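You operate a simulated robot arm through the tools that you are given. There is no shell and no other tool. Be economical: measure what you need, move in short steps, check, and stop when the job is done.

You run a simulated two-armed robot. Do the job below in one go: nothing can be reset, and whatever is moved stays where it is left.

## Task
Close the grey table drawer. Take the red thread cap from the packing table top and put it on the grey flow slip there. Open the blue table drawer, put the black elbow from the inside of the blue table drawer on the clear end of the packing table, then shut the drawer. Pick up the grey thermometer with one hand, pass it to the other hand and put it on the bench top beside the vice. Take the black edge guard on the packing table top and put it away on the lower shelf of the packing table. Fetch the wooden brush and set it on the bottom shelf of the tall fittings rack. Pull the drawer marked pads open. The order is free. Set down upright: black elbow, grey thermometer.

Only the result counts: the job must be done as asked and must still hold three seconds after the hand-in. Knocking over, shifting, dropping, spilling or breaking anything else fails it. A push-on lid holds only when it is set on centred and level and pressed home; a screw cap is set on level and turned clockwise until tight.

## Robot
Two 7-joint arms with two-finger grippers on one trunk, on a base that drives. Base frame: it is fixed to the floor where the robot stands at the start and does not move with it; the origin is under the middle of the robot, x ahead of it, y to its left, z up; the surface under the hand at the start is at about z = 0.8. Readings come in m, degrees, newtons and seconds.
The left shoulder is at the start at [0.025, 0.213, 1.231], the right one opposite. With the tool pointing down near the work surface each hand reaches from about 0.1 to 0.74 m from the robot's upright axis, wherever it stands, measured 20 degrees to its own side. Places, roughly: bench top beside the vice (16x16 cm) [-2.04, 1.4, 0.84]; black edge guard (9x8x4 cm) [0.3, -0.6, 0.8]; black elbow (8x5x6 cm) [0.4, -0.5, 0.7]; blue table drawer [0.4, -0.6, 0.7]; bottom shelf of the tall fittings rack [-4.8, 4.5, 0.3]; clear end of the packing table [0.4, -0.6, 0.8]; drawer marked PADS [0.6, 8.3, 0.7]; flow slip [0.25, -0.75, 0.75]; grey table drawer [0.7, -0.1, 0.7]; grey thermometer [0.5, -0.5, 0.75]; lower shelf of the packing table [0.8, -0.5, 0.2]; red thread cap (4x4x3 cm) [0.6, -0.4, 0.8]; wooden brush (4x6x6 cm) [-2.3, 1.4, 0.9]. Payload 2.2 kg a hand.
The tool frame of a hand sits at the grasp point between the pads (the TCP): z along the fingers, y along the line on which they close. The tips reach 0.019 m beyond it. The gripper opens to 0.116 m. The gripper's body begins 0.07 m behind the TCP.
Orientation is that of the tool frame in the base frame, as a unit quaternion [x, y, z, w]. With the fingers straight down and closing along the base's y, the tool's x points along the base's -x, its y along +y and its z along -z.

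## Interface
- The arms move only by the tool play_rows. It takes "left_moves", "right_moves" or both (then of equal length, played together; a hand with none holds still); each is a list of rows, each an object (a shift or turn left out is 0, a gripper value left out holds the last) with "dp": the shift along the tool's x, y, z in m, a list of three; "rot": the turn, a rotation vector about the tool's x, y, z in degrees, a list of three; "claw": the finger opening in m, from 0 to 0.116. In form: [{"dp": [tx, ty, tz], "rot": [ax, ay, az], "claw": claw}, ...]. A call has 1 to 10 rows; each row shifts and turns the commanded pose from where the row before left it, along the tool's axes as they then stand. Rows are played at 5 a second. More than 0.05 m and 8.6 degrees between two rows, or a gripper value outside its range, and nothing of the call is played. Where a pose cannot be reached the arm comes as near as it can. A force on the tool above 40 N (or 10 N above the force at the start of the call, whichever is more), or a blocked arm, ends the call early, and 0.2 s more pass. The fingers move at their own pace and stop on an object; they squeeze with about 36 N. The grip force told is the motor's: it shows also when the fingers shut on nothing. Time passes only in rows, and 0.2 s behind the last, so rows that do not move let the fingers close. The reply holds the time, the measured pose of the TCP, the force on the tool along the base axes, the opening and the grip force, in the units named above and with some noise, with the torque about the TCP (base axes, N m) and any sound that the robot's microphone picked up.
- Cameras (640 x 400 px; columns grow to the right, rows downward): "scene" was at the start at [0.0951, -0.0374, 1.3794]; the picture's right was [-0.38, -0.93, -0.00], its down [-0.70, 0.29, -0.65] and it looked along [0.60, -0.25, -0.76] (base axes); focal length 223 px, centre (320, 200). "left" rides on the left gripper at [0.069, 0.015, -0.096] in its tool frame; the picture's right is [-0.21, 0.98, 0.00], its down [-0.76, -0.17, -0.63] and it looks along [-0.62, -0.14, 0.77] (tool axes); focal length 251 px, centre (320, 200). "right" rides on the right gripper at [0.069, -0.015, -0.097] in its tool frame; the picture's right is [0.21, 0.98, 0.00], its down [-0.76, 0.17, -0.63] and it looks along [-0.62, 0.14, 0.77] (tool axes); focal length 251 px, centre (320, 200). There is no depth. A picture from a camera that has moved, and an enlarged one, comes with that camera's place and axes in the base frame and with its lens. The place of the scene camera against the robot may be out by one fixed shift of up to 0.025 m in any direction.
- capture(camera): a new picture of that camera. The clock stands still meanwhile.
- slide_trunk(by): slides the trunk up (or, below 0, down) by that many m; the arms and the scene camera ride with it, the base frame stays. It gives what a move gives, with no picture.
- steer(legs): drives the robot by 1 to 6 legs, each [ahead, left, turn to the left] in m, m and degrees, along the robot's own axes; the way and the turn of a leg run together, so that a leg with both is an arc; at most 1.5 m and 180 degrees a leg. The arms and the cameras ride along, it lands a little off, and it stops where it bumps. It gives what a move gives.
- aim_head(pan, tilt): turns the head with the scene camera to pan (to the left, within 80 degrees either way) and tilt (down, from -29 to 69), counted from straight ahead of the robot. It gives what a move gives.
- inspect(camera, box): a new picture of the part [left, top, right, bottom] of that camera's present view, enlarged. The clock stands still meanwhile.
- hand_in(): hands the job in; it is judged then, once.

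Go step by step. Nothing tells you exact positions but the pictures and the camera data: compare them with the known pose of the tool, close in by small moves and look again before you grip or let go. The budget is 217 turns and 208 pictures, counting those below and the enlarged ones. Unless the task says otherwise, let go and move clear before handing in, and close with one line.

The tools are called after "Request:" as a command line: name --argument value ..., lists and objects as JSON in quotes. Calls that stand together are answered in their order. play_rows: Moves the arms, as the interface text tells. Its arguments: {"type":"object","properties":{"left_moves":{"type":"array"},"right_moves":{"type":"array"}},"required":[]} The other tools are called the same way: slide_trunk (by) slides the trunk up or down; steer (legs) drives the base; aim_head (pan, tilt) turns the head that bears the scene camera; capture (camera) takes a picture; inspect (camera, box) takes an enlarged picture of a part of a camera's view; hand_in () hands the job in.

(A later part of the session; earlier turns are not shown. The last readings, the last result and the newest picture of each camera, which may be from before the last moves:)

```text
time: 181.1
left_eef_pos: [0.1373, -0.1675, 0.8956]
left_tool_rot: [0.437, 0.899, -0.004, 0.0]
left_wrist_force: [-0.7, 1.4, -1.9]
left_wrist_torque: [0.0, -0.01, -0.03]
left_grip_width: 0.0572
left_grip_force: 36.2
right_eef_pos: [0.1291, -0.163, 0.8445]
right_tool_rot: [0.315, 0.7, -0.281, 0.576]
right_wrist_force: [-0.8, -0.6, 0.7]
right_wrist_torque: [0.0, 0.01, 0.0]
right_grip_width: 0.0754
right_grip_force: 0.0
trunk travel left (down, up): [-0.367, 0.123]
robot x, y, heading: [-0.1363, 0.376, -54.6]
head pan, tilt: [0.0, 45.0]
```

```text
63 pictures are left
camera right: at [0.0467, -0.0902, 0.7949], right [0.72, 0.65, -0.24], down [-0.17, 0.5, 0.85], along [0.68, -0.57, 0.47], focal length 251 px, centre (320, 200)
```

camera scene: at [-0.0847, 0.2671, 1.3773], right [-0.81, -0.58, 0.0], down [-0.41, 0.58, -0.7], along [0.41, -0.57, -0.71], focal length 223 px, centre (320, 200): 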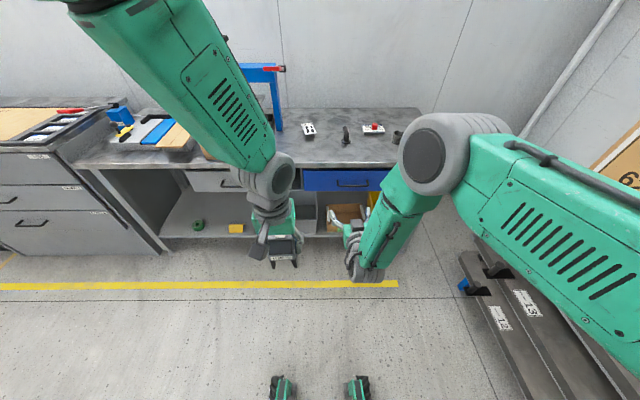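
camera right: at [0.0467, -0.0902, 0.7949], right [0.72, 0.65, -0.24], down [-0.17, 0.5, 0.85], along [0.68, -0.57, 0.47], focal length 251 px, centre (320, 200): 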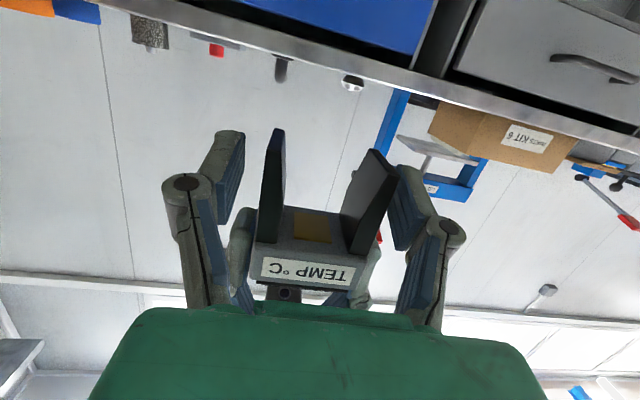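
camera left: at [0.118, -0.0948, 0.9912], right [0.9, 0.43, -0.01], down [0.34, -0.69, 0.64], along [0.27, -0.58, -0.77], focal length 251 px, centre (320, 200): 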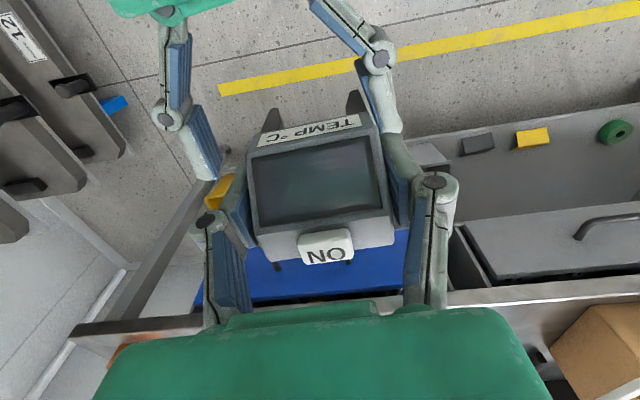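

Centred. Closing the right hand on the legs.

Request:
play_rows --right_moves '[{"claw": 0.03}, {}, {}]'

Request:
capture --camera "right"

```text
time: 181.9
left_eef_pos: [0.1363, -0.1689, 0.8953]
left_tool_rot: [0.437, 0.899, -0.005, -0.001]
left_wrist_force: [-6.0, -8.1, -3.4]
left_wrist_torque: [-0.61, 0.54, 0.1]
left_grip_width: 0.0569
left_grip_force: 35.3
right_eef_pos: [0.1295, -0.1622, 0.8457]
right_tool_rot: [0.316, 0.7, -0.28, 0.576]
right_wrist_force: [4.6, 8.4, 1.7]
right_wrist_torque: [0.17, -0.29, -0.02]
right_grip_width: 0.0576
right_grip_force: 35.9
trunk travel left (down, up): [-0.367, 0.123]
robot x, y, heading: [-0.1351, 0.3759, -54.4]
head pan, tilt: [0.0, 45.0]
```

```text
62 pictures are left
camera right: at [0.0472, -0.0895, 0.7948], right [0.72, 0.65, -0.24], down [-0.17, 0.49, 0.85], along [0.68, -0.57, 0.46], focal length 251 px, centre (320, 200)
```

right: 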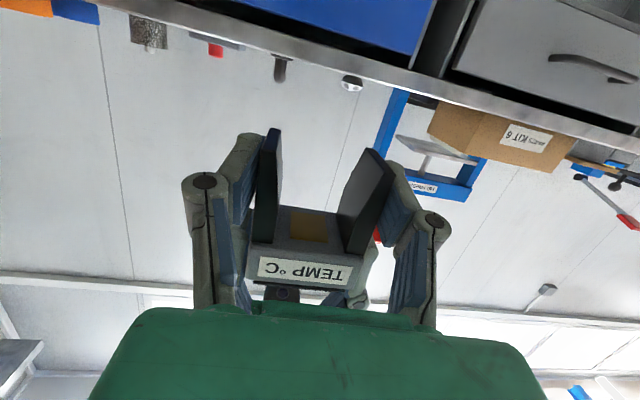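

The right hand holds the legs now. For a good later set-down I want the right hand higher (on the head), so with the right holding, I'll re-seat the left grip 1.4 cm further back on the head.

Request:
play_rows --left_moves '[{"claw": 0.075}, {}, {"dp": [-0.014, 0, 0]}, {"claw": 0.03}, {}, {}]'

Request:
capture --camera "left"

```text
time: 183.3
left_eef_pos: [0.1369, -0.1679, 0.8944]
left_tool_rot: [0.438, 0.899, -0.004, -0.001]
left_wrist_force: [-5.1, -6.7, -0.8]
left_wrist_torque: [-0.48, 0.49, 0.1]
left_grip_width: 0.057
left_grip_force: 36.4
left hand out of reach, approached as far as the arm can: row 3
right_eef_pos: [0.1292, -0.1625, 0.8453]
right_tool_rot: [0.316, 0.7, -0.28, 0.576]
right_wrist_force: [4.9, 8.5, -0.8]
right_wrist_torque: [0.13, -0.27, -0.02]
right_grip_width: 0.0572
right_grip_force: 35.7
trunk travel left (down, up): [-0.367, 0.123]
robot x, y, heading: [-0.1352, 0.3721, -54.3]
head pan, tilt: [0.0, 45.0]
```

```text
61 pictures are left
camera left: at [0.1064, -0.1045, 0.9919], right [0.9, 0.43, -0.01], down [0.34, -0.69, 0.64], along [0.27, -0.58, -0.77], focal length 251 px, centre (320, 200)
```

left: 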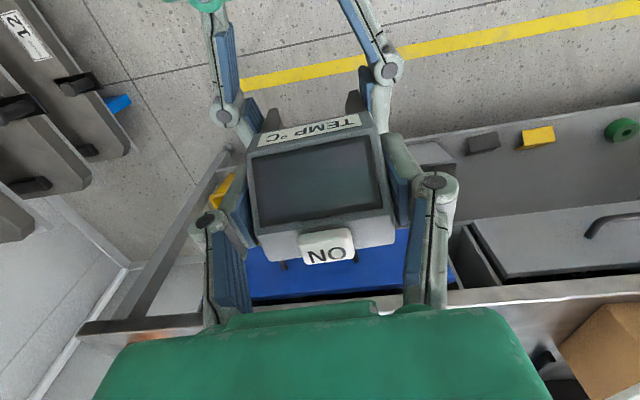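

The left arm is at its limit, so instead I'll open the left, draw the thermometer 1.4 cm toward me with the right, and close the left again.

Request:
play_rows --left_moves '[{"claw": 0.075}, {}, {}, {}, {}, {"claw": 0.03}, {}, {}]' --right_moves '[{}, {}, {"dp": [-0.001, 0, -0.007]}, {"dp": [-0.001, 0, -0.007]}, {}, {}, {}, {}]'

Request:
capture --camera "left"

```text
time: 185.1
left_eef_pos: [0.1362, -0.169, 0.8956]
left_tool_rot: [0.438, 0.899, -0.005, 0.0]
left_wrist_force: [-7.0, -12.1, 0.3]
left_wrist_torque: [-0.56, 0.43, 0.2]
left_grip_width: 0.057
left_grip_force: 35.5
right_eef_pos: [0.1202, -0.1506, 0.8493]
right_tool_rot: [0.316, 0.7, -0.28, 0.576]
right_wrist_force: [6.1, 11.9, -0.6]
right_wrist_torque: [0.01, -0.11, 0.1]
right_grip_width: 0.0572
right_grip_force: 36.4
trunk travel left (down, up): [-0.367, 0.123]
robot x, y, heading: [-0.1375, 0.3728, -54.3]
head pan, tilt: [0.0, 45.0]
```

```text
60 pictures are left
camera left: at [0.1061, -0.1045, 0.9919], right [0.9, 0.43, -0.01], down [0.34, -0.69, 0.64], along [0.27, -0.58, -0.77], focal length 251 px, centre (320, 200)
```

left: 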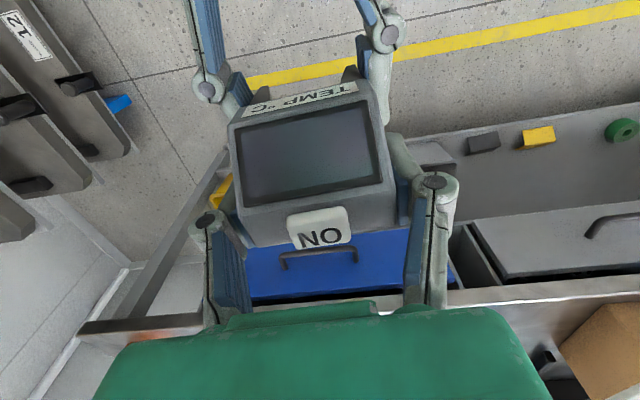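

Now the left holds the rear of the head. The right will open, back off slightly, rise to head height with a steeper tilt, and regrip the front part of the head.

Request:
play_rows --right_moves '[{"claw": 0.08}, {}, {"dp": [0.001, 0, -0.012]}, {"dp": [-0.017, 0, -0.003]}, {"dp": [-0.017, 0, -0.003]}, {"rot": [0, 7, 0]}, {"rot": [0, 7, 0]}, {"rot": [0, 6, 0]}, {}]'

Request:
capture --camera "left"

Request:
capture --camera "right"

```text
time: 187.1
left_eef_pos: [0.1377, -0.1687, 0.8949]
left_tool_rot: [0.438, 0.899, -0.003, -0.001]
left_wrist_force: [0.2, -0.4, -0.4]
left_wrist_torque: [-0.03, 0.02, -0.01]
left_grip_width: 0.0573
left_grip_force: 35.8
right_eef_pos: [0.1129, -0.1427, 0.8871]
right_tool_rot: [0.359, 0.79, -0.22, 0.446]
right_wrist_force: [-0.1, 0.2, 0.7]
right_wrist_torque: [0.01, -0.01, 0.04]
right_grip_width: 0.08
right_grip_force: 0.1
trunk travel left (down, up): [-0.367, 0.123]
robot x, y, heading: [-0.1385, 0.3708, -54.6]
head pan, tilt: [0.0, 45.0]
```

```text
59 pictures are left
camera left: at [0.1068, -0.1045, 0.9916], right [0.9, 0.43, -0.01], down [0.34, -0.69, 0.64], along [0.27, -0.58, -0.77], focal length 251 px, centre (320, 200)
```

left: 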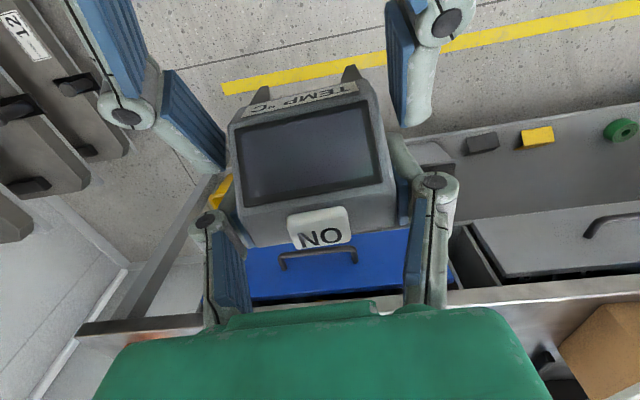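

```text
58 pictures are left
camera right: at [0.025, -0.0607, 0.8749], right [0.67, 0.71, -0.21], down [0.04, 0.25, 0.97], along [0.74, -0.66, 0.14], focal length 251 px, centre (320, 200)
```

right: 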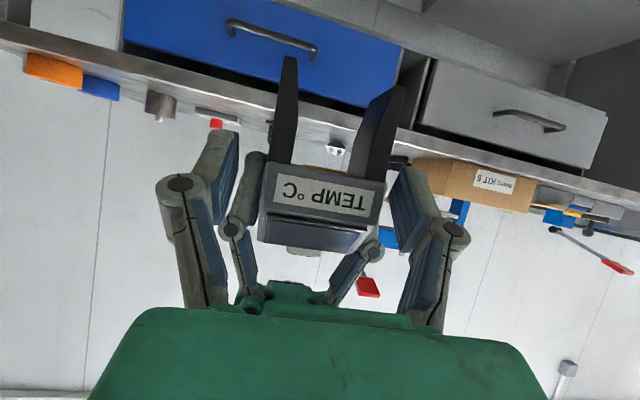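

Right fingers now flank the front part of the head. Closing the right hand.

Request:
play_rows --right_moves '[{"claw": 0.03}, {}, {}]'

Request:
capture --camera "left"

```text
time: 187.9
left_eef_pos: [0.1359, -0.1704, 0.8955]
left_tool_rot: [0.438, 0.899, -0.005, 0.0]
left_wrist_force: [-6.6, -10.8, -3.3]
left_wrist_torque: [-0.78, 0.26, 0.45]
left_grip_width: 0.0572
left_grip_force: 35.9
right_eef_pos: [0.1132, -0.1423, 0.885]
right_tool_rot: [0.36, 0.789, -0.221, 0.446]
right_wrist_force: [7.5, 10.4, 4.0]
right_wrist_torque: [0.55, -0.28, -0.1]
right_grip_width: 0.0572
right_grip_force: 35.6
trunk travel left (down, up): [-0.367, 0.123]
robot x, y, heading: [-0.1363, 0.374, -54.4]
head pan, tilt: [0.0, 45.0]
```

```text
57 pictures are left
camera left: at [0.1062, -0.1046, 0.9918], right [0.9, 0.43, -0.01], down [0.34, -0.69, 0.64], along [0.27, -0.58, -0.77], focal length 251 px, centre (320, 200)
```

left: 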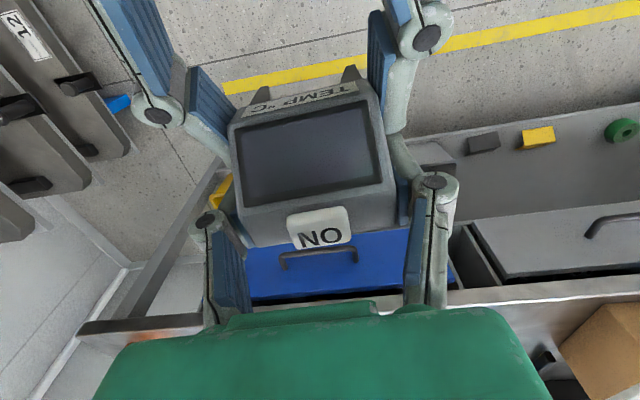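

Right grip is firm on the head. Release the left and raise it clear.

Request:
play_rows --left_moves '[{"claw": 0.09}, {}, {"dp": [0, 0, -0.04]}, {"dp": [0, 0, -0.04]}, {"dp": [0, 0, -0.04]}, {"dp": [0, 0.045, 0]}, {"dp": [0, 0.045, 0]}, {"dp": [0, 0.045, 0]}, {"dp": [0, 0.045, 0]}, {}]'

Request:
capture --camera "scene"

Request:
capture --camera "right"

```text
time: 190.1
left_eef_pos: [0.279, -0.0498, 1.0128]
left_tool_rot: [0.438, 0.899, -0.005, 0.0]
left_wrist_force: [0.8, -0.6, 0.0]
left_wrist_torque: [0.0, -0.01, -0.01]
left_grip_width: 0.09
left_grip_force: 0.0
right_eef_pos: [0.1134, -0.1423, 0.8859]
right_tool_rot: [0.36, 0.789, -0.222, 0.445]
right_wrist_force: [0.3, 0.1, -0.8]
right_wrist_torque: [0.04, 0.0, -0.01]
right_grip_width: 0.0575
right_grip_force: 36.3
trunk travel left (down, up): [-0.367, 0.123]
robot x, y, heading: [-0.1364, 0.3728, -54.3]
head pan, tilt: [0.0, 45.0]
```

```text
56 pictures are left
camera scene: at [-0.0842, 0.266, 1.3772], right [-0.81, -0.58, 0.0], down [-0.41, 0.58, -0.7], along [0.41, -0.57, -0.71], focal length 223 px, centre (320, 200)
```

scene: 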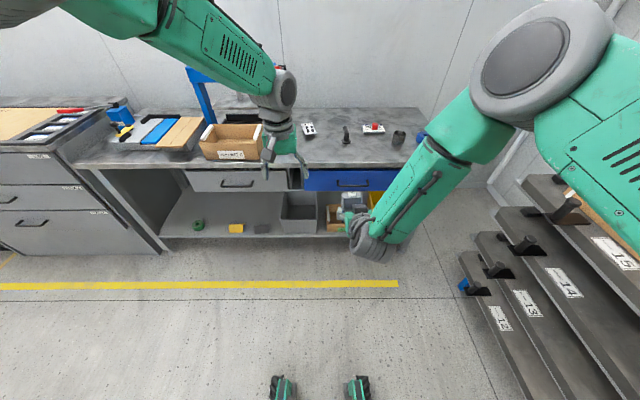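

```text
55 pictures are left
camera right: at [0.0255, -0.0605, 0.8747], right [0.67, 0.71, -0.21], down [0.04, 0.25, 0.97], along [0.74, -0.66, 0.14], focal length 251 px, centre (320, 200)
```

right: 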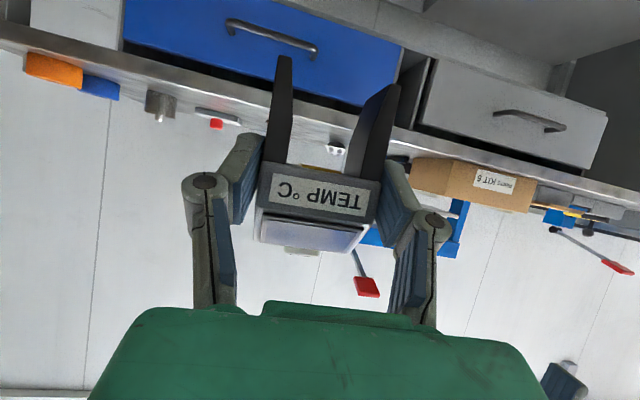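

Hand-over complete; the right hand holds the thermometer upright. Now I'll back away and turn left to look toward the bench (about [-2.04,1.4]).

Request:
steer --legs '[[-0.35, 0.15, 0], [0, 0, 120], [0, 0, 85]]'

Request:
aim_head --pan 0 --tilt 20

Request:
capture --camera "scene"

```text
time: 201.2
left_eef_pos: [-0.7832, 0.9429, 1.0118]
left_tool_rot: [0.976, -0.219, -0.001, -0.004]
left_wrist_force: [0.1, 0.2, 0.6]
left_wrist_torque: [0.01, -0.01, 0.01]
left_grip_width: 0.0899
left_grip_force: 0.0
right_eef_pos: [-0.6772, 1.0994, 0.8858]
right_tool_rot: [0.851, -0.167, -0.484, -0.113]
right_wrist_force: [-0.3, -0.5, -0.4]
right_wrist_torque: [0.01, -0.03, 0.03]
right_grip_width: 0.0575
right_grip_force: 35.9
trunk travel left (down, up): [-0.367, 0.123]
robot x, y, heading: [-0.2215, 0.7502, 152.4]
head pan, tilt: [0.0, 45.0]
```

```text
time: 202.1
left_eef_pos: [-0.7799, 0.9413, 1.0156]
left_tool_rot: [0.976, -0.218, -0.002, -0.004]
left_wrist_force: [-0.1, 0.0, 0.0]
left_wrist_torque: [0.03, 0.0, 0.01]
left_grip_width: 0.0899
left_grip_force: 0.1
right_eef_pos: [-0.6736, 1.0955, 0.8888]
right_tool_rot: [0.85, -0.166, -0.486, -0.113]
right_wrist_force: [0.3, -0.2, 0.1]
right_wrist_torque: [-0.02, -0.03, -0.01]
right_grip_width: 0.0572
right_grip_force: 36.1
trunk travel left (down, up): [-0.367, 0.123]
robot x, y, heading: [-0.222, 0.753, 152.1]
head pan, tilt: [0.0, 20.0]
```

```text
54 pictures are left
camera scene: at [-0.364, 0.8094, 1.4158], right [0.46, 0.89, 0.0], down [0.31, -0.16, -0.94], along [-0.83, 0.43, -0.35], focal length 223 px, centre (320, 200)
```

scene: 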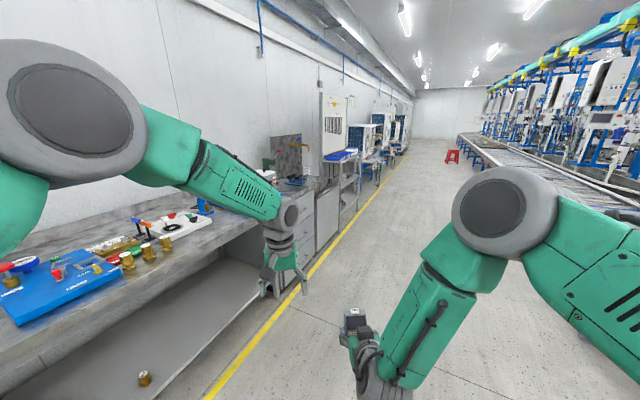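

The benches line the left wall (running ~126°). The vice bench should be ~1.6 m along the aisle. I'll drive there and turn to face it.

Request:
steer --legs '[[0, 0, -26], [1.5, 0, 0], [0, 0, 90]]'

Request:
aim_head --pan 0 --tilt 35

Request:
capture --camera "scene"

```text
time: 214.9
left_eef_pos: [-1.5603, 1.624, 1.016]
left_tool_rot: [0.954, 0.301, -0.005, -0.002]
left_wrist_force: [-0.3, 0.5, -0.2]
left_wrist_torque: [-0.03, 0.01, -0.01]
left_grip_width: 0.09
left_grip_force: 0.1
right_eef_pos: [-1.6417, 1.793, 0.8875]
right_tool_rot: [0.819, 0.281, -0.478, 0.146]
right_wrist_force: [-0.3, -0.6, -1.5]
right_wrist_torque: [0.04, -0.06, -0.01]
right_grip_width: 0.0575
right_grip_force: 35.9
trunk travel left (down, up): [-0.367, 0.123]
robot x, y, heading: [-1.1159, 2.0139, -147.4]
head pan, tilt: [0.0, 20.0]
```

```text
time: 215.6
left_eef_pos: [-1.5573, 1.6278, 1.0179]
left_tool_rot: [0.954, 0.3, -0.007, -0.002]
left_wrist_force: [0.2, -0.3, 0.1]
left_wrist_torque: [-0.01, 0.0, -0.02]
left_grip_width: 0.0897
left_grip_force: 0.1
right_eef_pos: [-1.6399, 1.7958, 0.8905]
right_tool_rot: [0.818, 0.281, -0.48, 0.146]
right_wrist_force: [-0.7, 0.7, -2.0]
right_wrist_torque: [0.05, -0.07, 0.01]
right_grip_width: 0.0571
right_grip_force: 35.4
trunk travel left (down, up): [-0.367, 0.123]
robot x, y, heading: [-1.1132, 2.016, -147.3]
head pan, tilt: [0.0, 35.0]
```

```text
53 pictures are left
camera scene: at [-1.2486, 1.9379, 1.3921], right [-0.54, 0.84, 0.0], down [0.49, 0.31, -0.82], along [-0.69, -0.44, -0.58], focal length 223 px, centre (320, 200)
```

scene: 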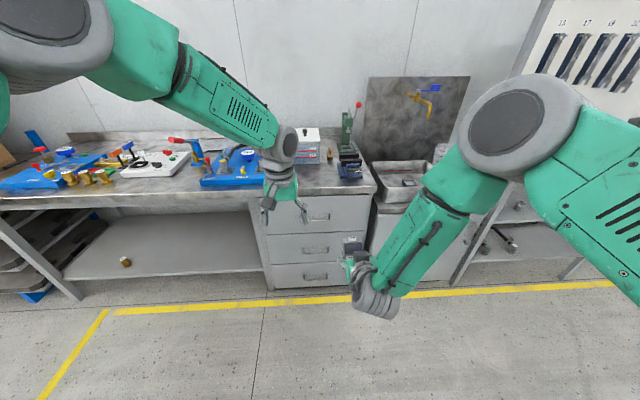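

Request:
inspect --camera "scene" --box '[180, 90, 480, 278]'

```text
2.13 times, centred on (330, 184) of scene
camera zoom: at [-1.2486, 1.9379, 1.3921], right [-0.54, 0.84, 0.0], down [0.49, 0.31, -0.82], along [-0.69, -0.44, -0.58], focal length 474 px, centre (299, 234)
```

zoom: 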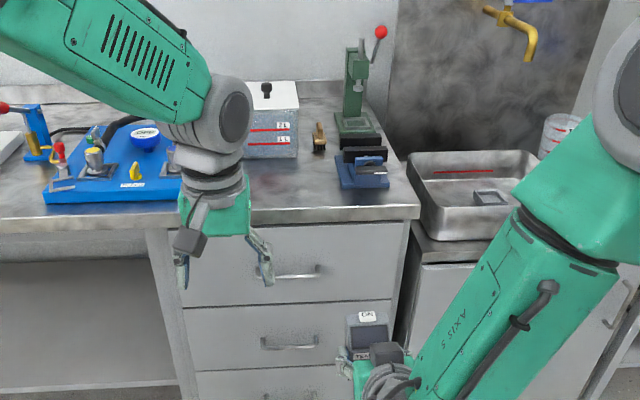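

The vice (blue) is at the bench's right corner; the target spot is to its left and the wooden brush stands further back near the green press. I'll move the left hand aside, raise the trunk, align and drive closer.

Request:
slide_trunk --by 0.11

Request:
play_rows --left_moves '[{"dp": [0.02, 0.045, 0]}, {"dp": [0.02, 0.045, 0]}, {"dp": [0.02, 0.045, 0]}, {"dp": [0.02, 0.045, 0]}, {"dp": [0, 0.045, 0]}]'

Request:
steer --legs '[[0, 0, 4.6], [0.45, 0.03, 0]]'

Request:
capture --camera "scene"

Request:
capture --camera "right"

```text
time: 217.1
left_eef_pos: [-1.5562, 1.6257, 1.1256]
left_tool_rot: [0.954, 0.301, -0.006, -0.002]
left_wrist_force: [-0.1, 0.5, 0.0]
left_wrist_torque: [-0.03, 0.04, -0.02]
left_grip_width: 0.0903
left_grip_force: 0.0
right_eef_pos: [-1.6398, 1.7952, 0.9994]
right_tool_rot: [0.818, 0.281, -0.48, 0.146]
right_wrist_force: [0.4, -0.8, -1.6]
right_wrist_torque: [0.04, -0.04, -0.01]
right_grip_width: 0.0573
right_grip_force: 36.4
trunk travel left (down, up): [-0.477, 0.013]
robot x, y, heading: [-1.1175, 2.018, -147.2]
head pan, tilt: [0.0, 35.0]
```

```text
time: 218.3
left_eef_pos: [-1.3634, 1.4845, 1.1235]
left_tool_rot: [0.954, 0.3, -0.008, -0.004]
left_wrist_force: [0.9, -1.3, 0.0]
left_wrist_torque: [0.04, -0.03, -0.01]
left_grip_width: 0.0899
left_grip_force: 0.0
right_eef_pos: [-1.6383, 1.7928, 0.9994]
right_tool_rot: [0.818, 0.282, -0.48, 0.145]
right_wrist_force: [-0.3, 0.0, -2.6]
right_wrist_torque: [0.01, -0.03, -0.04]
right_grip_width: 0.0574
right_grip_force: 36.4
trunk travel left (down, up): [-0.477, 0.013]
robot x, y, heading: [-1.1163, 2.0107, -147.7]
head pan, tilt: [0.0, 35.0]
```

```text
time: 221.4
left_eef_pos: [-1.6535, 1.1762, 1.1252]
left_tool_rot: [0.94, 0.341, -0.007, -0.002]
left_wrist_force: [0.0, 0.3, 0.6]
left_wrist_torque: [0.0, -0.02, 0.04]
left_grip_width: 0.0898
left_grip_force: 0.1
right_eef_pos: [-1.9528, 1.4595, 1.0006]
right_tool_rot: [0.806, 0.315, -0.473, 0.166]
right_wrist_force: [-0.4, 0.1, -3.0]
right_wrist_torque: [0.02, -0.06, -0.01]
right_grip_width: 0.0573
right_grip_force: 36.2
trunk travel left (down, up): [-0.477, 0.013]
robot x, y, heading: [-1.4514, 1.7229, -142.7]
head pan, tilt: [0.0, 35.0]
```

```text
51 pictures are left
camera scene: at [-1.5757, 1.6373, 1.5022], right [-0.61, 0.8, 0.0], down [0.46, 0.35, -0.82], along [-0.65, -0.5, -0.58], focal length 223 px, centre (320, 200)
```

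scene: 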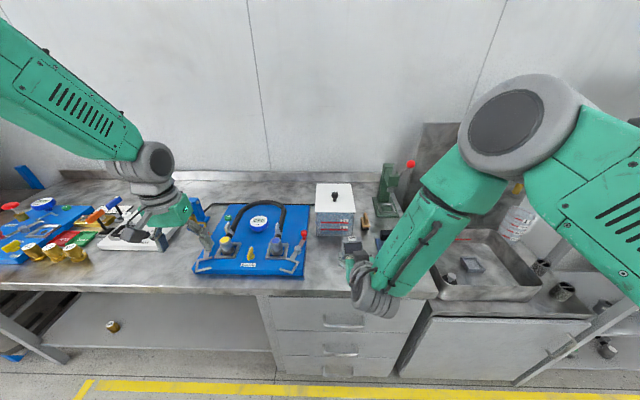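

```text
50 pictures are left
camera right: at [-1.8754, 1.5511, 0.9887], right [0.73, -0.65, -0.22], down [0.26, -0.03, 0.97], along [-0.64, -0.76, 0.15], focal length 251 px, centre (320, 200)
```

right: 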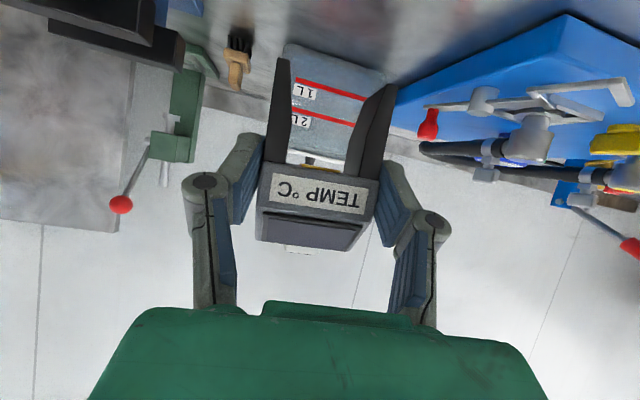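

The free spot is just ahead. Forward 8.5 cm, then down to ~3 cm above the bench.

Request:
play_rows --right_moves '[{"dp": [-0.021, 0, 0.037]}, {"dp": [-0.021, 0, 0.037]}, {"dp": [0.032, 0, 0.019]}, {"dp": [0.032, 0, 0.019]}, {}, {}]'

Request:
capture --camera "right"

Request:
inspect --camera "scene" --box '[270, 160, 470, 285]'

```text
time: 222.8
left_eef_pos: [-1.6505, 1.1767, 1.1252]
left_tool_rot: [0.94, 0.341, -0.009, -0.003]
left_wrist_force: [-0.1, 0.7, 1.0]
left_wrist_torque: [0.01, 0.0, -0.02]
left_grip_width: 0.0899
left_grip_force: 0.0
right_eef_pos: [-2.016, 1.4032, 0.9283]
right_tool_rot: [0.805, 0.315, -0.475, 0.165]
right_wrist_force: [-0.7, -0.4, -2.0]
right_wrist_torque: [0.01, -0.07, 0.01]
right_grip_width: 0.0574
right_grip_force: 35.6
trunk travel left (down, up): [-0.477, 0.013]
robot x, y, heading: [-1.4506, 1.7228, -142.6]
head pan, tilt: [0.0, 35.0]
```

```text
49 pictures are left
camera right: at [-1.9385, 1.4942, 0.9164], right [0.72, -0.65, -0.22], down [0.26, -0.03, 0.96], along [-0.64, -0.76, 0.15], focal length 251 px, centre (320, 200)
```

right: 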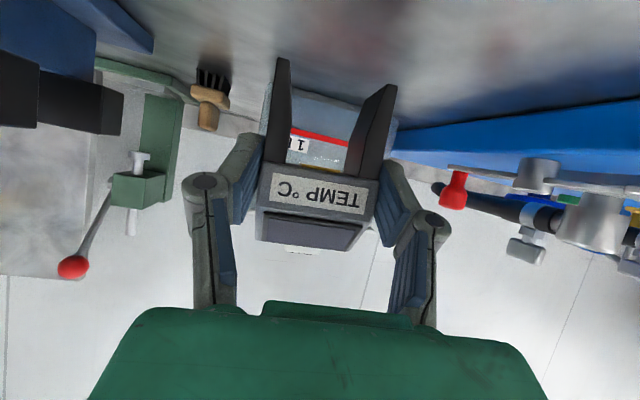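

```text
3.20 times, centred on (370, 222) of scene
camera zoom: at [-1.5746, 1.633, 1.5021], right [-0.61, 0.79, 0.0], down [0.46, 0.35, -0.82], along [-0.65, -0.49, -0.58], focal length 712 px, centre (160, 128)
```

zoom: 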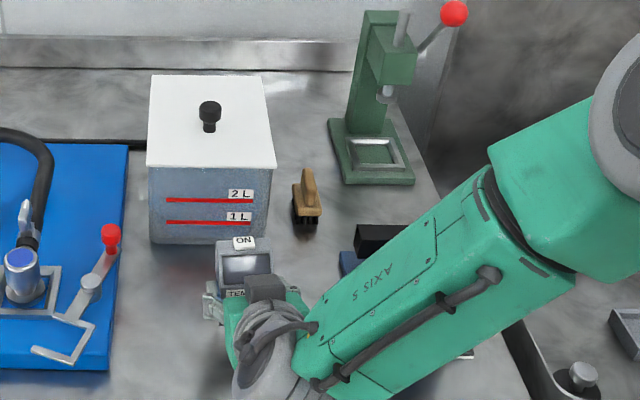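

Position matches the target within a centimetre. Lowering to the bench in small steps.

Request:
play_rows --right_moves '[{"dp": [0.012, 0.004, 0.007]}, {"dp": [0.01, 0.004, 0.006]}, {}, {}]'

Request:
play_rows --right_moves '[{"dp": [0.0035, 0, 0.002]}, {"dp": [0.0035, 0, 0.002]}, {}, {}]'

Request:
inspect --camera "right" --box '[160, 20, 480, 220]'

```text
time: 223.8
left_eef_pos: [-1.6488, 1.1764, 1.1257]
left_tool_rot: [0.94, 0.34, -0.009, -0.003]
left_wrist_force: [0.3, 0.2, 0.5]
left_wrist_torque: [0.0, 0.0, 0.01]
left_grip_width: 0.0899
left_grip_force: 0.0
right_eef_pos: [-2.0126, 1.3972, 0.9042]
right_tool_rot: [0.803, 0.314, -0.478, 0.168]
right_wrist_force: [-4.6, 0.4, 17.8]
right_wrist_torque: [-0.5, -0.08, -0.11]
right_grip_width: 0.0575
right_grip_force: 36.0
trunk travel left (down, up): [-0.477, 0.013]
robot x, y, heading: [-1.4481, 1.7198, -142.7]
head pan, tilt: [0.0, 35.0]
```

```text
time: 224.8
left_eef_pos: [-1.65, 1.1772, 1.1269]
left_tool_rot: [0.94, 0.34, -0.01, -0.002]
left_wrist_force: [0.4, -0.3, 0.3]
left_wrist_torque: [0.03, -0.02, 0.01]
left_grip_width: 0.0897
left_grip_force: 0.1
right_eef_pos: [-2.0131, 1.3973, 0.8962]
right_tool_rot: [0.804, 0.314, -0.478, 0.166]
right_wrist_force: [-8.0, -2.3, 26.2]
right_wrist_torque: [-0.6, -0.02, -0.15]
right_grip_width: 0.0577
right_grip_force: 36.6
trunk travel left (down, up): [-0.477, 0.013]
robot x, y, heading: [-1.4506, 1.7198, -142.6]
head pan, tilt: [0.0, 35.0]
```

```text
2.00 times, centred on (320, 120) of right
camera zoom: at [-1.9346, 1.4894, 0.8833], right [0.72, -0.66, -0.22], down [0.27, -0.03, 0.96], along [-0.64, -0.75, 0.16], focal length 503 px, centre (320, 360)
```

zoom: 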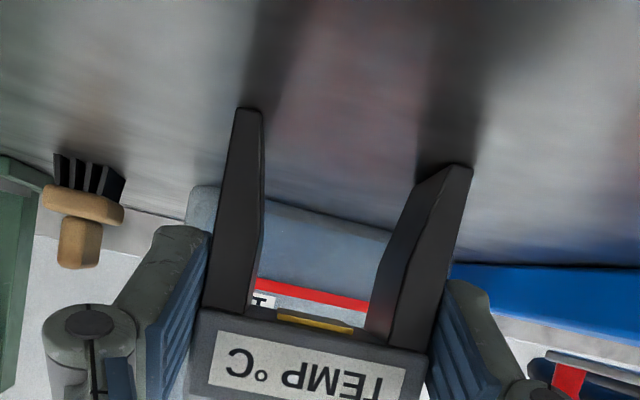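

Feet are on the bench and level. I'll ease up slightly, release, and withdraw straight back.

Request:
play_rows --right_moves '[{"dp": [-0.003, 0, -0.002]}, {"claw": 0.075}, {}, {"dp": [0.004, 0, -0.02]}, {"dp": [0.012, 0, -0.03]}, {"dp": [0.0, 0, -0.045]}, {"dp": [0.0, 0, -0.045]}, {}]'

Request:
capture --camera "right"

```text
time: 226.6
left_eef_pos: [-1.6507, 1.1767, 1.1252]
left_tool_rot: [0.94, 0.341, -0.008, -0.002]
left_wrist_force: [-0.6, -0.4, 0.4]
left_wrist_torque: [0.01, 0.0, 0.02]
left_grip_width: 0.0901
left_grip_force: 0.0
right_eef_pos: [-1.9126, 1.4833, 0.9496]
right_tool_rot: [0.805, 0.315, -0.474, 0.166]
right_wrist_force: [-1.0, 0.3, 0.8]
right_wrist_torque: [0.02, 0.0, 0.01]
right_grip_width: 0.075
right_grip_force: 0.0
trunk travel left (down, up): [-0.477, 0.013]
robot x, y, heading: [-1.4482, 1.7213, -142.9]
head pan, tilt: [0.0, 35.0]
```

```text
46 pictures are left
camera right: at [-1.8348, 1.5744, 0.937], right [0.72, -0.65, -0.22], down [0.26, -0.03, 0.96], along [-0.64, -0.76, 0.15], focal length 251 px, centre (320, 200)
```

right: 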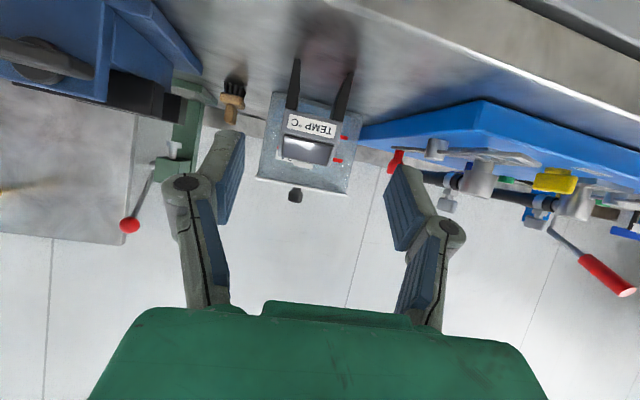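

The thermometer stands upright beside the vice. Next the brush: it's at about n=0.985, e≈2.47, behind the vice. I'll turn the right hand vertical and drive 0.2 m closer.

Request:
play_rows --right_moves '[{"dp": [-0.043, 0, -0.025]}, {"dp": [-0.043, 0, -0.025]}, {"rot": [0, 8.5, 0]}, {"rot": [0, 8.5, 0]}, {"rot": [0, 8.5, 0]}, {"rot": [0, 8.5, 0]}, {"rot": [0, 8.5, 0]}, {"rot": [0, 8.5, 0]}, {"rot": [0, 8.5, 0]}, {}]'

Request:
steer --legs '[[0.2, 0, 0]]'

Request:
play_rows --right_moves '[{"dp": [0, -0.045, 0]}, {"dp": [0, -0.045, 0]}, {"dp": [-0.04, 0, 0]}, {"dp": [-0.03, 0, 0]}, {}]'

Request:
capture --camera "right"

```text
time: 228.8
left_eef_pos: [-1.6506, 1.1775, 1.1269]
left_tool_rot: [0.94, 0.341, -0.009, -0.001]
left_wrist_force: [0.1, -1.3, -0.3]
left_wrist_torque: [0.0, -0.03, -0.03]
left_grip_width: 0.0902
left_grip_force: 0.1
right_eef_pos: [-1.9098, 1.4819, 1.0531]
right_tool_rot: [0.935, 0.355, -0.011, -0.012]
right_wrist_force: [0.6, -0.4, 0.4]
right_wrist_torque: [0.0, 0.01, 0.01]
right_grip_width: 0.0751
right_grip_force: 0.1
trunk travel left (down, up): [-0.477, 0.013]
robot x, y, heading: [-1.4509, 1.7209, -142.5]
head pan, tilt: [0.0, 35.0]
```

```text
time: 230.4
left_eef_pos: [-1.8023, 1.0566, 1.1261]
left_tool_rot: [0.939, 0.343, -0.009, -0.001]
left_wrist_force: [-0.3, 0.7, 0.2]
left_wrist_torque: [0.01, -0.03, -0.02]
left_grip_width: 0.0903
left_grip_force: 0.1
right_eef_pos: [-2.0644, 1.3594, 1.0528]
right_tool_rot: [0.933, 0.359, -0.013, -0.012]
right_wrist_force: [-0.4, 0.4, -0.7]
right_wrist_torque: [0.02, -0.02, 0.0]
right_grip_width: 0.0753
right_grip_force: 0.0
trunk travel left (down, up): [-0.477, 0.013]
robot x, y, heading: [-1.6079, 1.6001, -142.3]
head pan, tilt: [0.0, 35.0]
```

```text
time: 231.6
left_eef_pos: [-1.7984, 1.0561, 1.1276]
left_tool_rot: [0.939, 0.343, -0.011, -0.002]
left_wrist_force: [0.1, -0.6, 0.1]
left_wrist_torque: [-0.02, -0.01, 0.0]
left_grip_width: 0.0902
left_grip_force: 0.1
right_eef_pos: [-2.1725, 1.3776, 1.0609]
right_tool_rot: [0.933, 0.359, -0.015, -0.012]
right_wrist_force: [0.5, -0.2, 0.4]
right_wrist_torque: [0.04, 0.02, -0.02]
right_grip_width: 0.0751
right_grip_force: 0.0
trunk travel left (down, up): [-0.477, 0.013]
robot x, y, heading: [-1.6042, 1.6011, -142.5]
head pan, tilt: [0.0, 35.0]
```

```text
45 pictures are left
camera right: at [-2.1295, 1.4351, 1.1562], right [0.81, -0.58, -0.04], down [-0.43, -0.64, 0.64], along [-0.4, -0.51, -0.77], focal length 251 px, centre (320, 200)
```

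right: 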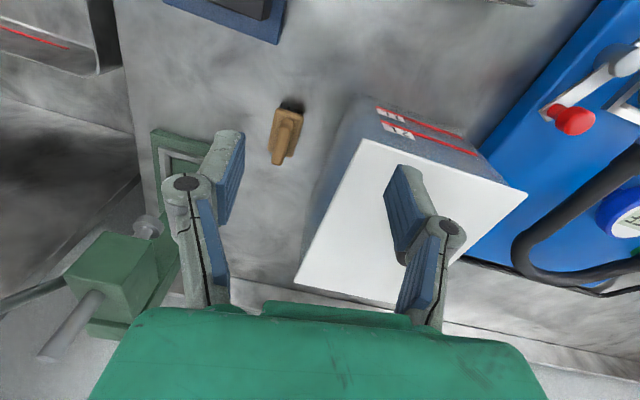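

The brush stands 4 cm from the container, so I'll yaw the hand −90° to close front-to-back with a slim profile beside the container, then move over the brush.

Request:
play_rows --right_moves '[{"rot": [0, 0, -8.5], "claw": 0.09}, {"rot": [0, 0, -8.5]}, {"rot": [0, 0, -8.5]}, {"rot": [0, 0, -8.5]}, {"rot": [0, 0, -8.5]}, {"rot": [0, 0, -8.5]}, {"rot": [0, 0, -8.5]}, {"rot": [0, 0, -8.5]}, {"rot": [0, 0, -8.5]}, {"rot": [0, 0, -8.5]}]'

Request:
play_rows --right_moves '[{"rot": [0, 0, -5]}, {"dp": [0.015, -0.037, 0]}, {"dp": [0.015, -0.037, 0]}, {}]'

Request:
capture --camera "right"

```text
time: 233.8
left_eef_pos: [-1.8015, 1.0568, 1.1279]
left_tool_rot: [0.939, 0.343, -0.01, -0.001]
left_wrist_force: [0.2, 0.1, 0.2]
left_wrist_torque: [0.02, 0.0, 0.01]
left_grip_width: 0.0901
left_grip_force: 0.1
right_eef_pos: [-2.1758, 1.3815, 1.0575]
right_tool_rot: [0.444, 0.896, -0.003, -0.018]
right_wrist_force: [0.2, 0.4, 0.0]
right_wrist_torque: [0.01, 0.01, -0.01]
right_grip_width: 0.09
right_grip_force: 0.1
trunk travel left (down, up): [-0.477, 0.013]
robot x, y, heading: [-1.6033, 1.5976, -142.3]
head pan, tilt: [0.0, 35.0]
```

```text
time: 234.8
left_eef_pos: [-1.8004, 1.058, 1.1282]
left_tool_rot: [0.939, 0.343, -0.01, -0.001]
left_wrist_force: [-0.3, 0.4, 0.1]
left_wrist_torque: [-0.05, 0.01, -0.04]
left_grip_width: 0.0897
left_grip_force: 0.0
right_eef_pos: [-2.2519, 1.3564, 1.0617]
right_tool_rot: [0.406, 0.914, -0.002, -0.018]
right_wrist_force: [0.7, 0.5, -0.4]
right_wrist_torque: [0.01, -0.01, -0.03]
right_grip_width: 0.0903
right_grip_force: 0.1
trunk travel left (down, up): [-0.477, 0.013]
robot x, y, heading: [-1.6085, 1.6006, -142.3]
head pan, tilt: [0.0, 35.0]
```

```text
44 pictures are left
camera right: at [-2.3062, 1.3976, 1.1599], right [0.58, 0.81, -0.01], down [0.65, -0.46, 0.6], along [0.49, -0.36, -0.8], focal length 251 px, centre (320, 200)
```

right: 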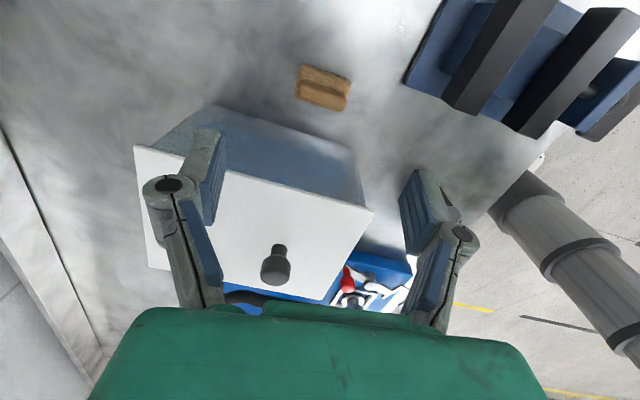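

I'm directly above the brush (within ~4 mm). Levelling, narrowing slightly and lowering to z≈0.90.

Request:
play_rows --right_moves '[{"rot": [-1, -1.8, 0], "claw": 0.082}, {"dp": [0, 0.002, 0.045]}, {"dp": [0, 0.002, 0.045]}, {"dp": [0, 0, 0.04]}, {"dp": [0, 0, 0.03]}, {}, {}]'

Request:
capture --camera "right"

```text
time: 236.4
left_eef_pos: [-1.8017, 1.057, 1.1274]
left_tool_rot: [0.939, 0.344, -0.009, -0.001]
left_wrist_force: [0.0, -0.4, 0.7]
left_wrist_torque: [-0.01, 0.0, -0.03]
left_grip_width: 0.0901
left_grip_force: 0.1
right_eef_pos: [-2.2485, 1.3562, 0.8996]
right_tool_rot: [0.407, 0.914, 0.001, 0.0]
right_wrist_force: [0.4, -0.4, -0.9]
right_wrist_torque: [0.0, -0.02, -0.03]
right_grip_width: 0.082
right_grip_force: 0.1
trunk travel left (down, up): [-0.477, 0.013]
robot x, y, heading: [-1.6076, 1.6, -142.2]
head pan, tilt: [0.0, 35.0]
```

```text
43 pictures are left
camera right: at [-2.306, 1.3994, 0.9961], right [0.58, 0.81, 0.0], down [0.63, -0.45, 0.63], along [0.51, -0.37, -0.77], focal length 251 px, centre (320, 200)
```

right: 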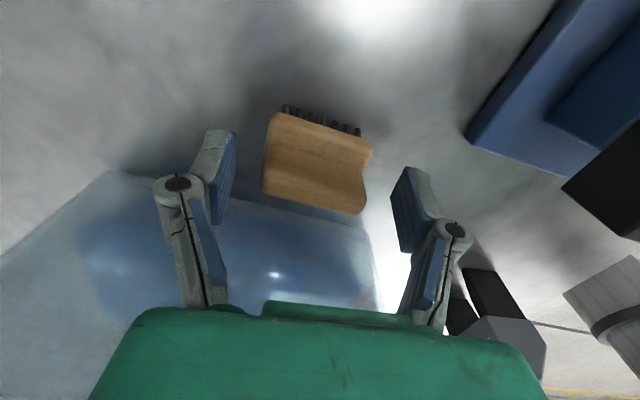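

Brush is centred between the fingers. Lower 1.3 cm and close.

Request:
play_rows --right_moves '[{"dp": [0, 0, 0.013]}, {"claw": 0.02}, {}, {}]'

Request:
play_rows --right_moves '[{"dp": [0, 0, -0.03]}, {"dp": [0, 0, -0.045]}, {"dp": [0, 0, -0.045]}, {"dp": [0, 0, -0.045]}, {}]'

Request:
capture --camera "right"

```text
time: 237.4
left_eef_pos: [-1.8008, 1.0565, 1.1252]
left_tool_rot: [0.939, 0.343, -0.01, -0.001]
left_wrist_force: [0.5, -0.5, -0.1]
left_wrist_torque: [-0.02, -0.03, -0.04]
left_grip_width: 0.0902
left_grip_force: 0.0
right_eef_pos: [-2.249, 1.3564, 0.8867]
right_tool_rot: [0.407, 0.913, 0.0, 0.001]
right_wrist_force: [0.4, -1.2, -0.9]
right_wrist_torque: [0.01, -0.02, -0.05]
right_grip_width: 0.0515
right_grip_force: 36.1
trunk travel left (down, up): [-0.477, 0.013]
robot x, y, heading: [-1.6061, 1.5995, -142.3]
head pan, tilt: [0.0, 35.0]
```

```text
time: 238.6
left_eef_pos: [-1.8023, 1.0572, 1.1265]
left_tool_rot: [0.939, 0.344, -0.01, -0.001]
left_wrist_force: [-0.6, 0.4, -0.1]
left_wrist_torque: [-0.02, 0.0, 0.0]
left_grip_width: 0.0901
left_grip_force: 0.1
right_eef_pos: [-2.2528, 1.358, 1.0474]
right_tool_rot: [0.407, 0.913, 0.0, -0.001]
right_wrist_force: [-0.1, 0.1, -0.5]
right_wrist_torque: [0.08, -0.02, 0.01]
right_grip_width: 0.0513
right_grip_force: 35.9
trunk travel left (down, up): [-0.477, 0.013]
robot x, y, heading: [-1.6055, 1.6025, -142.3]
head pan, tilt: [0.0, 35.0]
```

```text
42 pictures are left
camera right: at [-2.3106, 1.4, 1.1443], right [0.58, 0.81, 0.0], down [0.63, -0.45, 0.63], along [0.51, -0.37, -0.77], focal length 251 px, centre (320, 200)
```

right: 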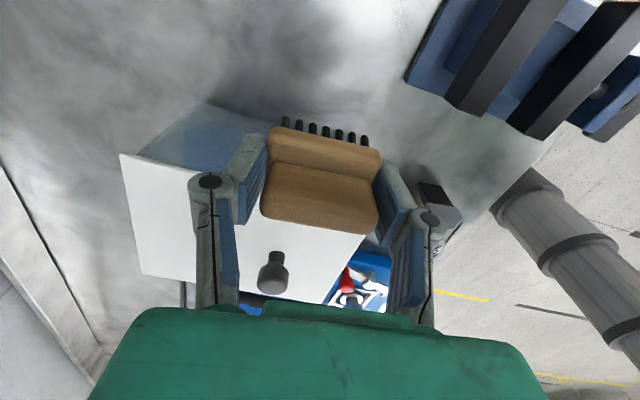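

Brush in hand. I'll lift a bit more, back away from the bench, and drive along the aisle toward the tall rack (~4.2 m further).

Request:
play_rows --right_moves '[{"dp": [0, 0, -0.04]}, {"dp": [0, 0, -0.02]}]'

Request:
steer --legs '[[-0.55, 0, 0], [0, 0, -90], [1.5, 0, 0], [1.5, 0, 0]]'

Request:
aim_head --pan 35 --tilt 20

Request:
capture --camera "scene"

```text
time: 239.2
left_eef_pos: [-1.7998, 1.0574, 1.1269]
left_tool_rot: [0.939, 0.344, -0.01, -0.001]
left_wrist_force: [0.5, 0.0, -0.1]
left_wrist_torque: [-0.03, 0.02, 0.02]
left_grip_width: 0.09
left_grip_force: 0.0
right_eef_pos: [-2.2513, 1.3562, 1.111]
right_tool_rot: [0.407, 0.913, 0.0, 0.0]
right_wrist_force: [-0.5, -0.3, -0.8]
right_wrist_torque: [0.0, 0.0, 0.02]
right_grip_width: 0.0513
right_grip_force: 36.3
trunk travel left (down, up): [-0.477, 0.013]
robot x, y, heading: [-1.6037, 1.6034, -142.3]
head pan, tilt: [0.0, 35.0]
```

```text
time: 260.1
left_eef_pos: [-3.4784, 4.5098, 1.1278]
left_tool_rot: [0.904, -0.427, -0.007, -0.008]
left_wrist_force: [0.4, 0.7, -0.8]
left_wrist_torque: [0.01, 0.0, 0.02]
left_grip_width: 0.0899
left_grip_force: 0.0
right_eef_pos: [-3.1707, 4.9563, 1.1103]
right_tool_rot: [0.936, 0.353, 0.001, 0.0]
right_wrist_force: [0.1, -0.1, -1.6]
right_wrist_torque: [0.02, -0.03, 0.01]
right_grip_width: 0.051
right_grip_force: 36.1
trunk travel left (down, up): [-0.477, 0.013]
robot x, y, heading: [-2.9353, 4.3097, 126.9]
head pan, tilt: [0.0, 35.0]
```

```text
time: 261.1
left_eef_pos: [-3.4759, 4.5074, 1.1292]
left_tool_rot: [0.904, -0.428, -0.009, -0.009]
left_wrist_force: [0.9, 0.5, 0.0]
left_wrist_torque: [0.0, -0.01, -0.01]
left_grip_width: 0.0899
left_grip_force: 0.1
right_eef_pos: [-3.1696, 4.9514, 1.1133]
right_tool_rot: [0.936, 0.352, -0.001, -0.003]
right_wrist_force: [-0.7, 0.2, -0.9]
right_wrist_torque: [-0.02, 0.01, 0.02]
right_grip_width: 0.0512
right_grip_force: 35.9
trunk travel left (down, up): [-0.477, 0.013]
robot x, y, heading: [-2.9355, 4.3073, 126.9]
head pan, tilt: [35.0, 20.0]
```

```text
41 pictures are left
camera scene: at [-3.0736, 4.3681, 1.5259], right [0.31, 0.95, 0.0], down [0.33, -0.11, -0.94], along [-0.89, 0.29, -0.35], focal length 223 px, centre (320, 200)
```

scene: 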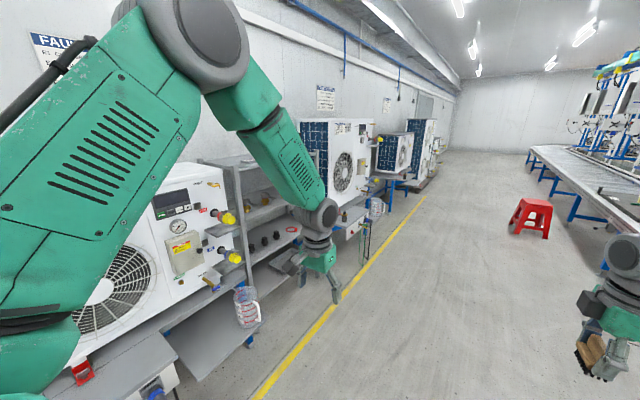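

The tall rack is ahead-left. I'll drive 1.2 m on and turn to face it.

Request:
steer --legs '[[1.2, 0, 0], [0, 0, 90]]'

Request:
aim_head --pan -5 --tilt 38

Request:
capture --camera "scene"

```text
time: 270.9
left_eef_pos: [-3.8793, 4.7505, 1.1304]
left_tool_rot: [0.95, 0.312, -0.012, -0.001]
left_wrist_force: [0.4, 0.2, 1.0]
left_wrist_torque: [0.02, 0.01, 0.01]
left_grip_width: 0.09
left_grip_force: 0.1
right_eef_pos: [-4.3077, 5.0776, 1.1131]
right_tool_rot: [0.435, 0.9, -0.002, -0.001]
right_wrist_force: [0.1, 0.2, -0.4]
right_wrist_torque: [0.02, -0.04, -0.02]
right_grip_width: 0.0511
right_grip_force: 36.0
trunk travel left (down, up): [-0.477, 0.013]
robot x, y, heading: [-3.6484, 5.2791, -146.1]
head pan, tilt: [35.0, 20.0]
```

```text
time: 272.0
left_eef_pos: [-3.8754, 4.7528, 1.1305]
left_tool_rot: [0.95, 0.313, -0.014, 0.0]
left_wrist_force: [0.1, -0.9, 0.6]
left_wrist_torque: [0.01, 0.01, -0.01]
left_grip_width: 0.0898
left_grip_force: 0.0
right_eef_pos: [-4.3053, 5.0808, 1.1181]
right_tool_rot: [0.436, 0.9, -0.003, -0.002]
right_wrist_force: [0.3, -0.1, -1.0]
right_wrist_torque: [0.01, 0.0, 0.02]
right_grip_width: 0.0511
right_grip_force: 35.7
trunk travel left (down, up): [-0.477, 0.013]
robot x, y, heading: [-3.6527, 5.276, -146.1]
head pan, tilt: [-5.0, 38.0]
```

```text
40 pictures are left
camera scene: at [-3.786, 5.205, 1.4975], right [-0.49, 0.87, 0.0], down [0.54, 0.3, -0.79], along [-0.69, -0.38, -0.62], focal length 223 px, centre (320, 200)
```

scene: 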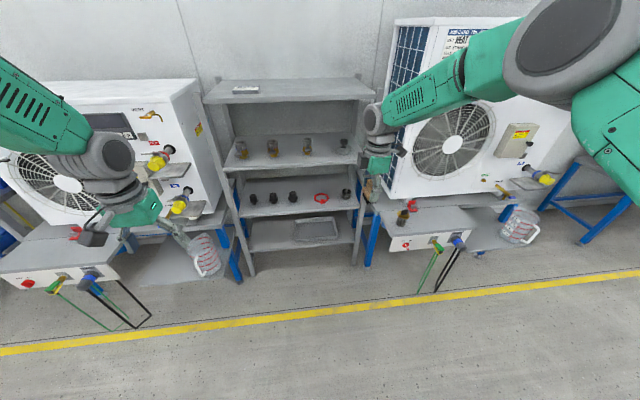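

I see the rack with a free left half on its bottom shelf (front edge n≈1.00). I'll retract the left hand, yaw the right hand back and tilt it to horizontal so the brush can be laid flat just inside the front edge.

Request:
play_rows --left_moves '[{"dp": [0.04, 0, 0]}, {"dp": [0.04, 0, 0]}, {"dp": [0.03, -0.02, 0]}, {"dp": [0.03, -0.02, 0]}, {"dp": [0, -0.02, 0]}, {}, {}, {}, {}, {}]' --right_moves '[{"rot": [0, 0, 8.5]}, {"rot": [0, 0, 8.5]}, {"rot": [0, 0, 8.5]}, {"rot": [0, 0, 8.5]}, {"rot": [0, 0, 8.5]}, {"rot": [0, 0, 8.5]}, {"rot": [0, 0, 8.5]}, {"rot": [0, 0, 8.5]}, {"rot": [0, 0, 8.5]}, {"rot": [0, 0, 8.5]}]'

Request:
slide_trunk --by -0.46

Request:
play_rows --right_moves '[{"rot": [0, -8.5, 0]}, {"rot": [0, -8.5, 0]}, {"rot": [0, -8.5, 0]}, {"rot": [0, -8.5, 0]}, {"rot": [0, -8.5, 0]}, {"rot": [0, -8.5, 0]}, {"rot": [0, -8.5, 0]}, {"rot": [0, -8.5, 0]}, {"rot": [0, -8.5, 0]}, {"rot": [0, -5, 5]}]'

Request:
capture --camera "right"

```text
time: 274.2
left_eef_pos: [-3.7975, 4.8851, 1.1278]
left_tool_rot: [0.95, 0.313, -0.014, 0.001]
left_wrist_force: [-0.2, 0.2, 0.0]
left_wrist_torque: [-0.01, -0.02, -0.03]
left_grip_width: 0.09
left_grip_force: 0.0
right_eef_pos: [-4.3052, 5.081, 1.1168]
right_tool_rot: [0.93, 0.368, -0.004, 0.001]
right_wrist_force: [0.3, -0.1, -1.2]
right_wrist_torque: [-0.01, 0.0, -0.02]
right_grip_width: 0.0511
right_grip_force: 35.9
trunk travel left (down, up): [-0.477, 0.013]
robot x, y, heading: [-3.6497, 5.2764, -146.1]
head pan, tilt: [-5.0, 38.0]
```

```text
refused: -0.46 is not a number from -0.4 to 0.4
```

```text
time: 276.4
left_eef_pos: [-3.7979, 4.8853, 1.1269]
left_tool_rot: [0.949, 0.314, -0.014, 0.0]
left_wrist_force: [-0.1, -0.5, 0.3]
left_wrist_torque: [-0.02, 0.04, -0.01]
left_grip_width: 0.0898
left_grip_force: 0.1
right_eef_pos: [-4.3038, 5.0829, 1.1163]
right_tool_rot: [0.713, 0.247, -0.599, 0.268]
right_wrist_force: [0.5, -0.4, -0.8]
right_wrist_torque: [0.02, -0.04, 0.01]
right_grip_width: 0.0511
right_grip_force: 36.0
trunk travel left (down, up): [-0.477, 0.013]
robot x, y, heading: [-3.6507, 5.2777, -146.1]
head pan, tilt: [-5.0, 38.0]
```

```text
39 pictures are left
camera right: at [-4.2349, 5.1621, 1.0592], right [0.69, -0.71, -0.13], down [0.45, 0.28, 0.85], along [-0.57, -0.64, 0.51], focal length 251 px, centre (320, 200)
```

right: 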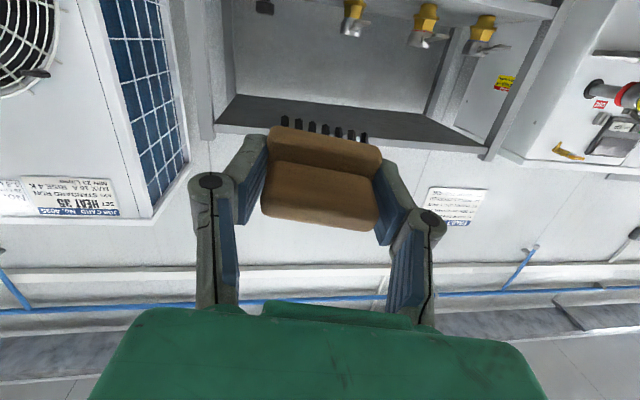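

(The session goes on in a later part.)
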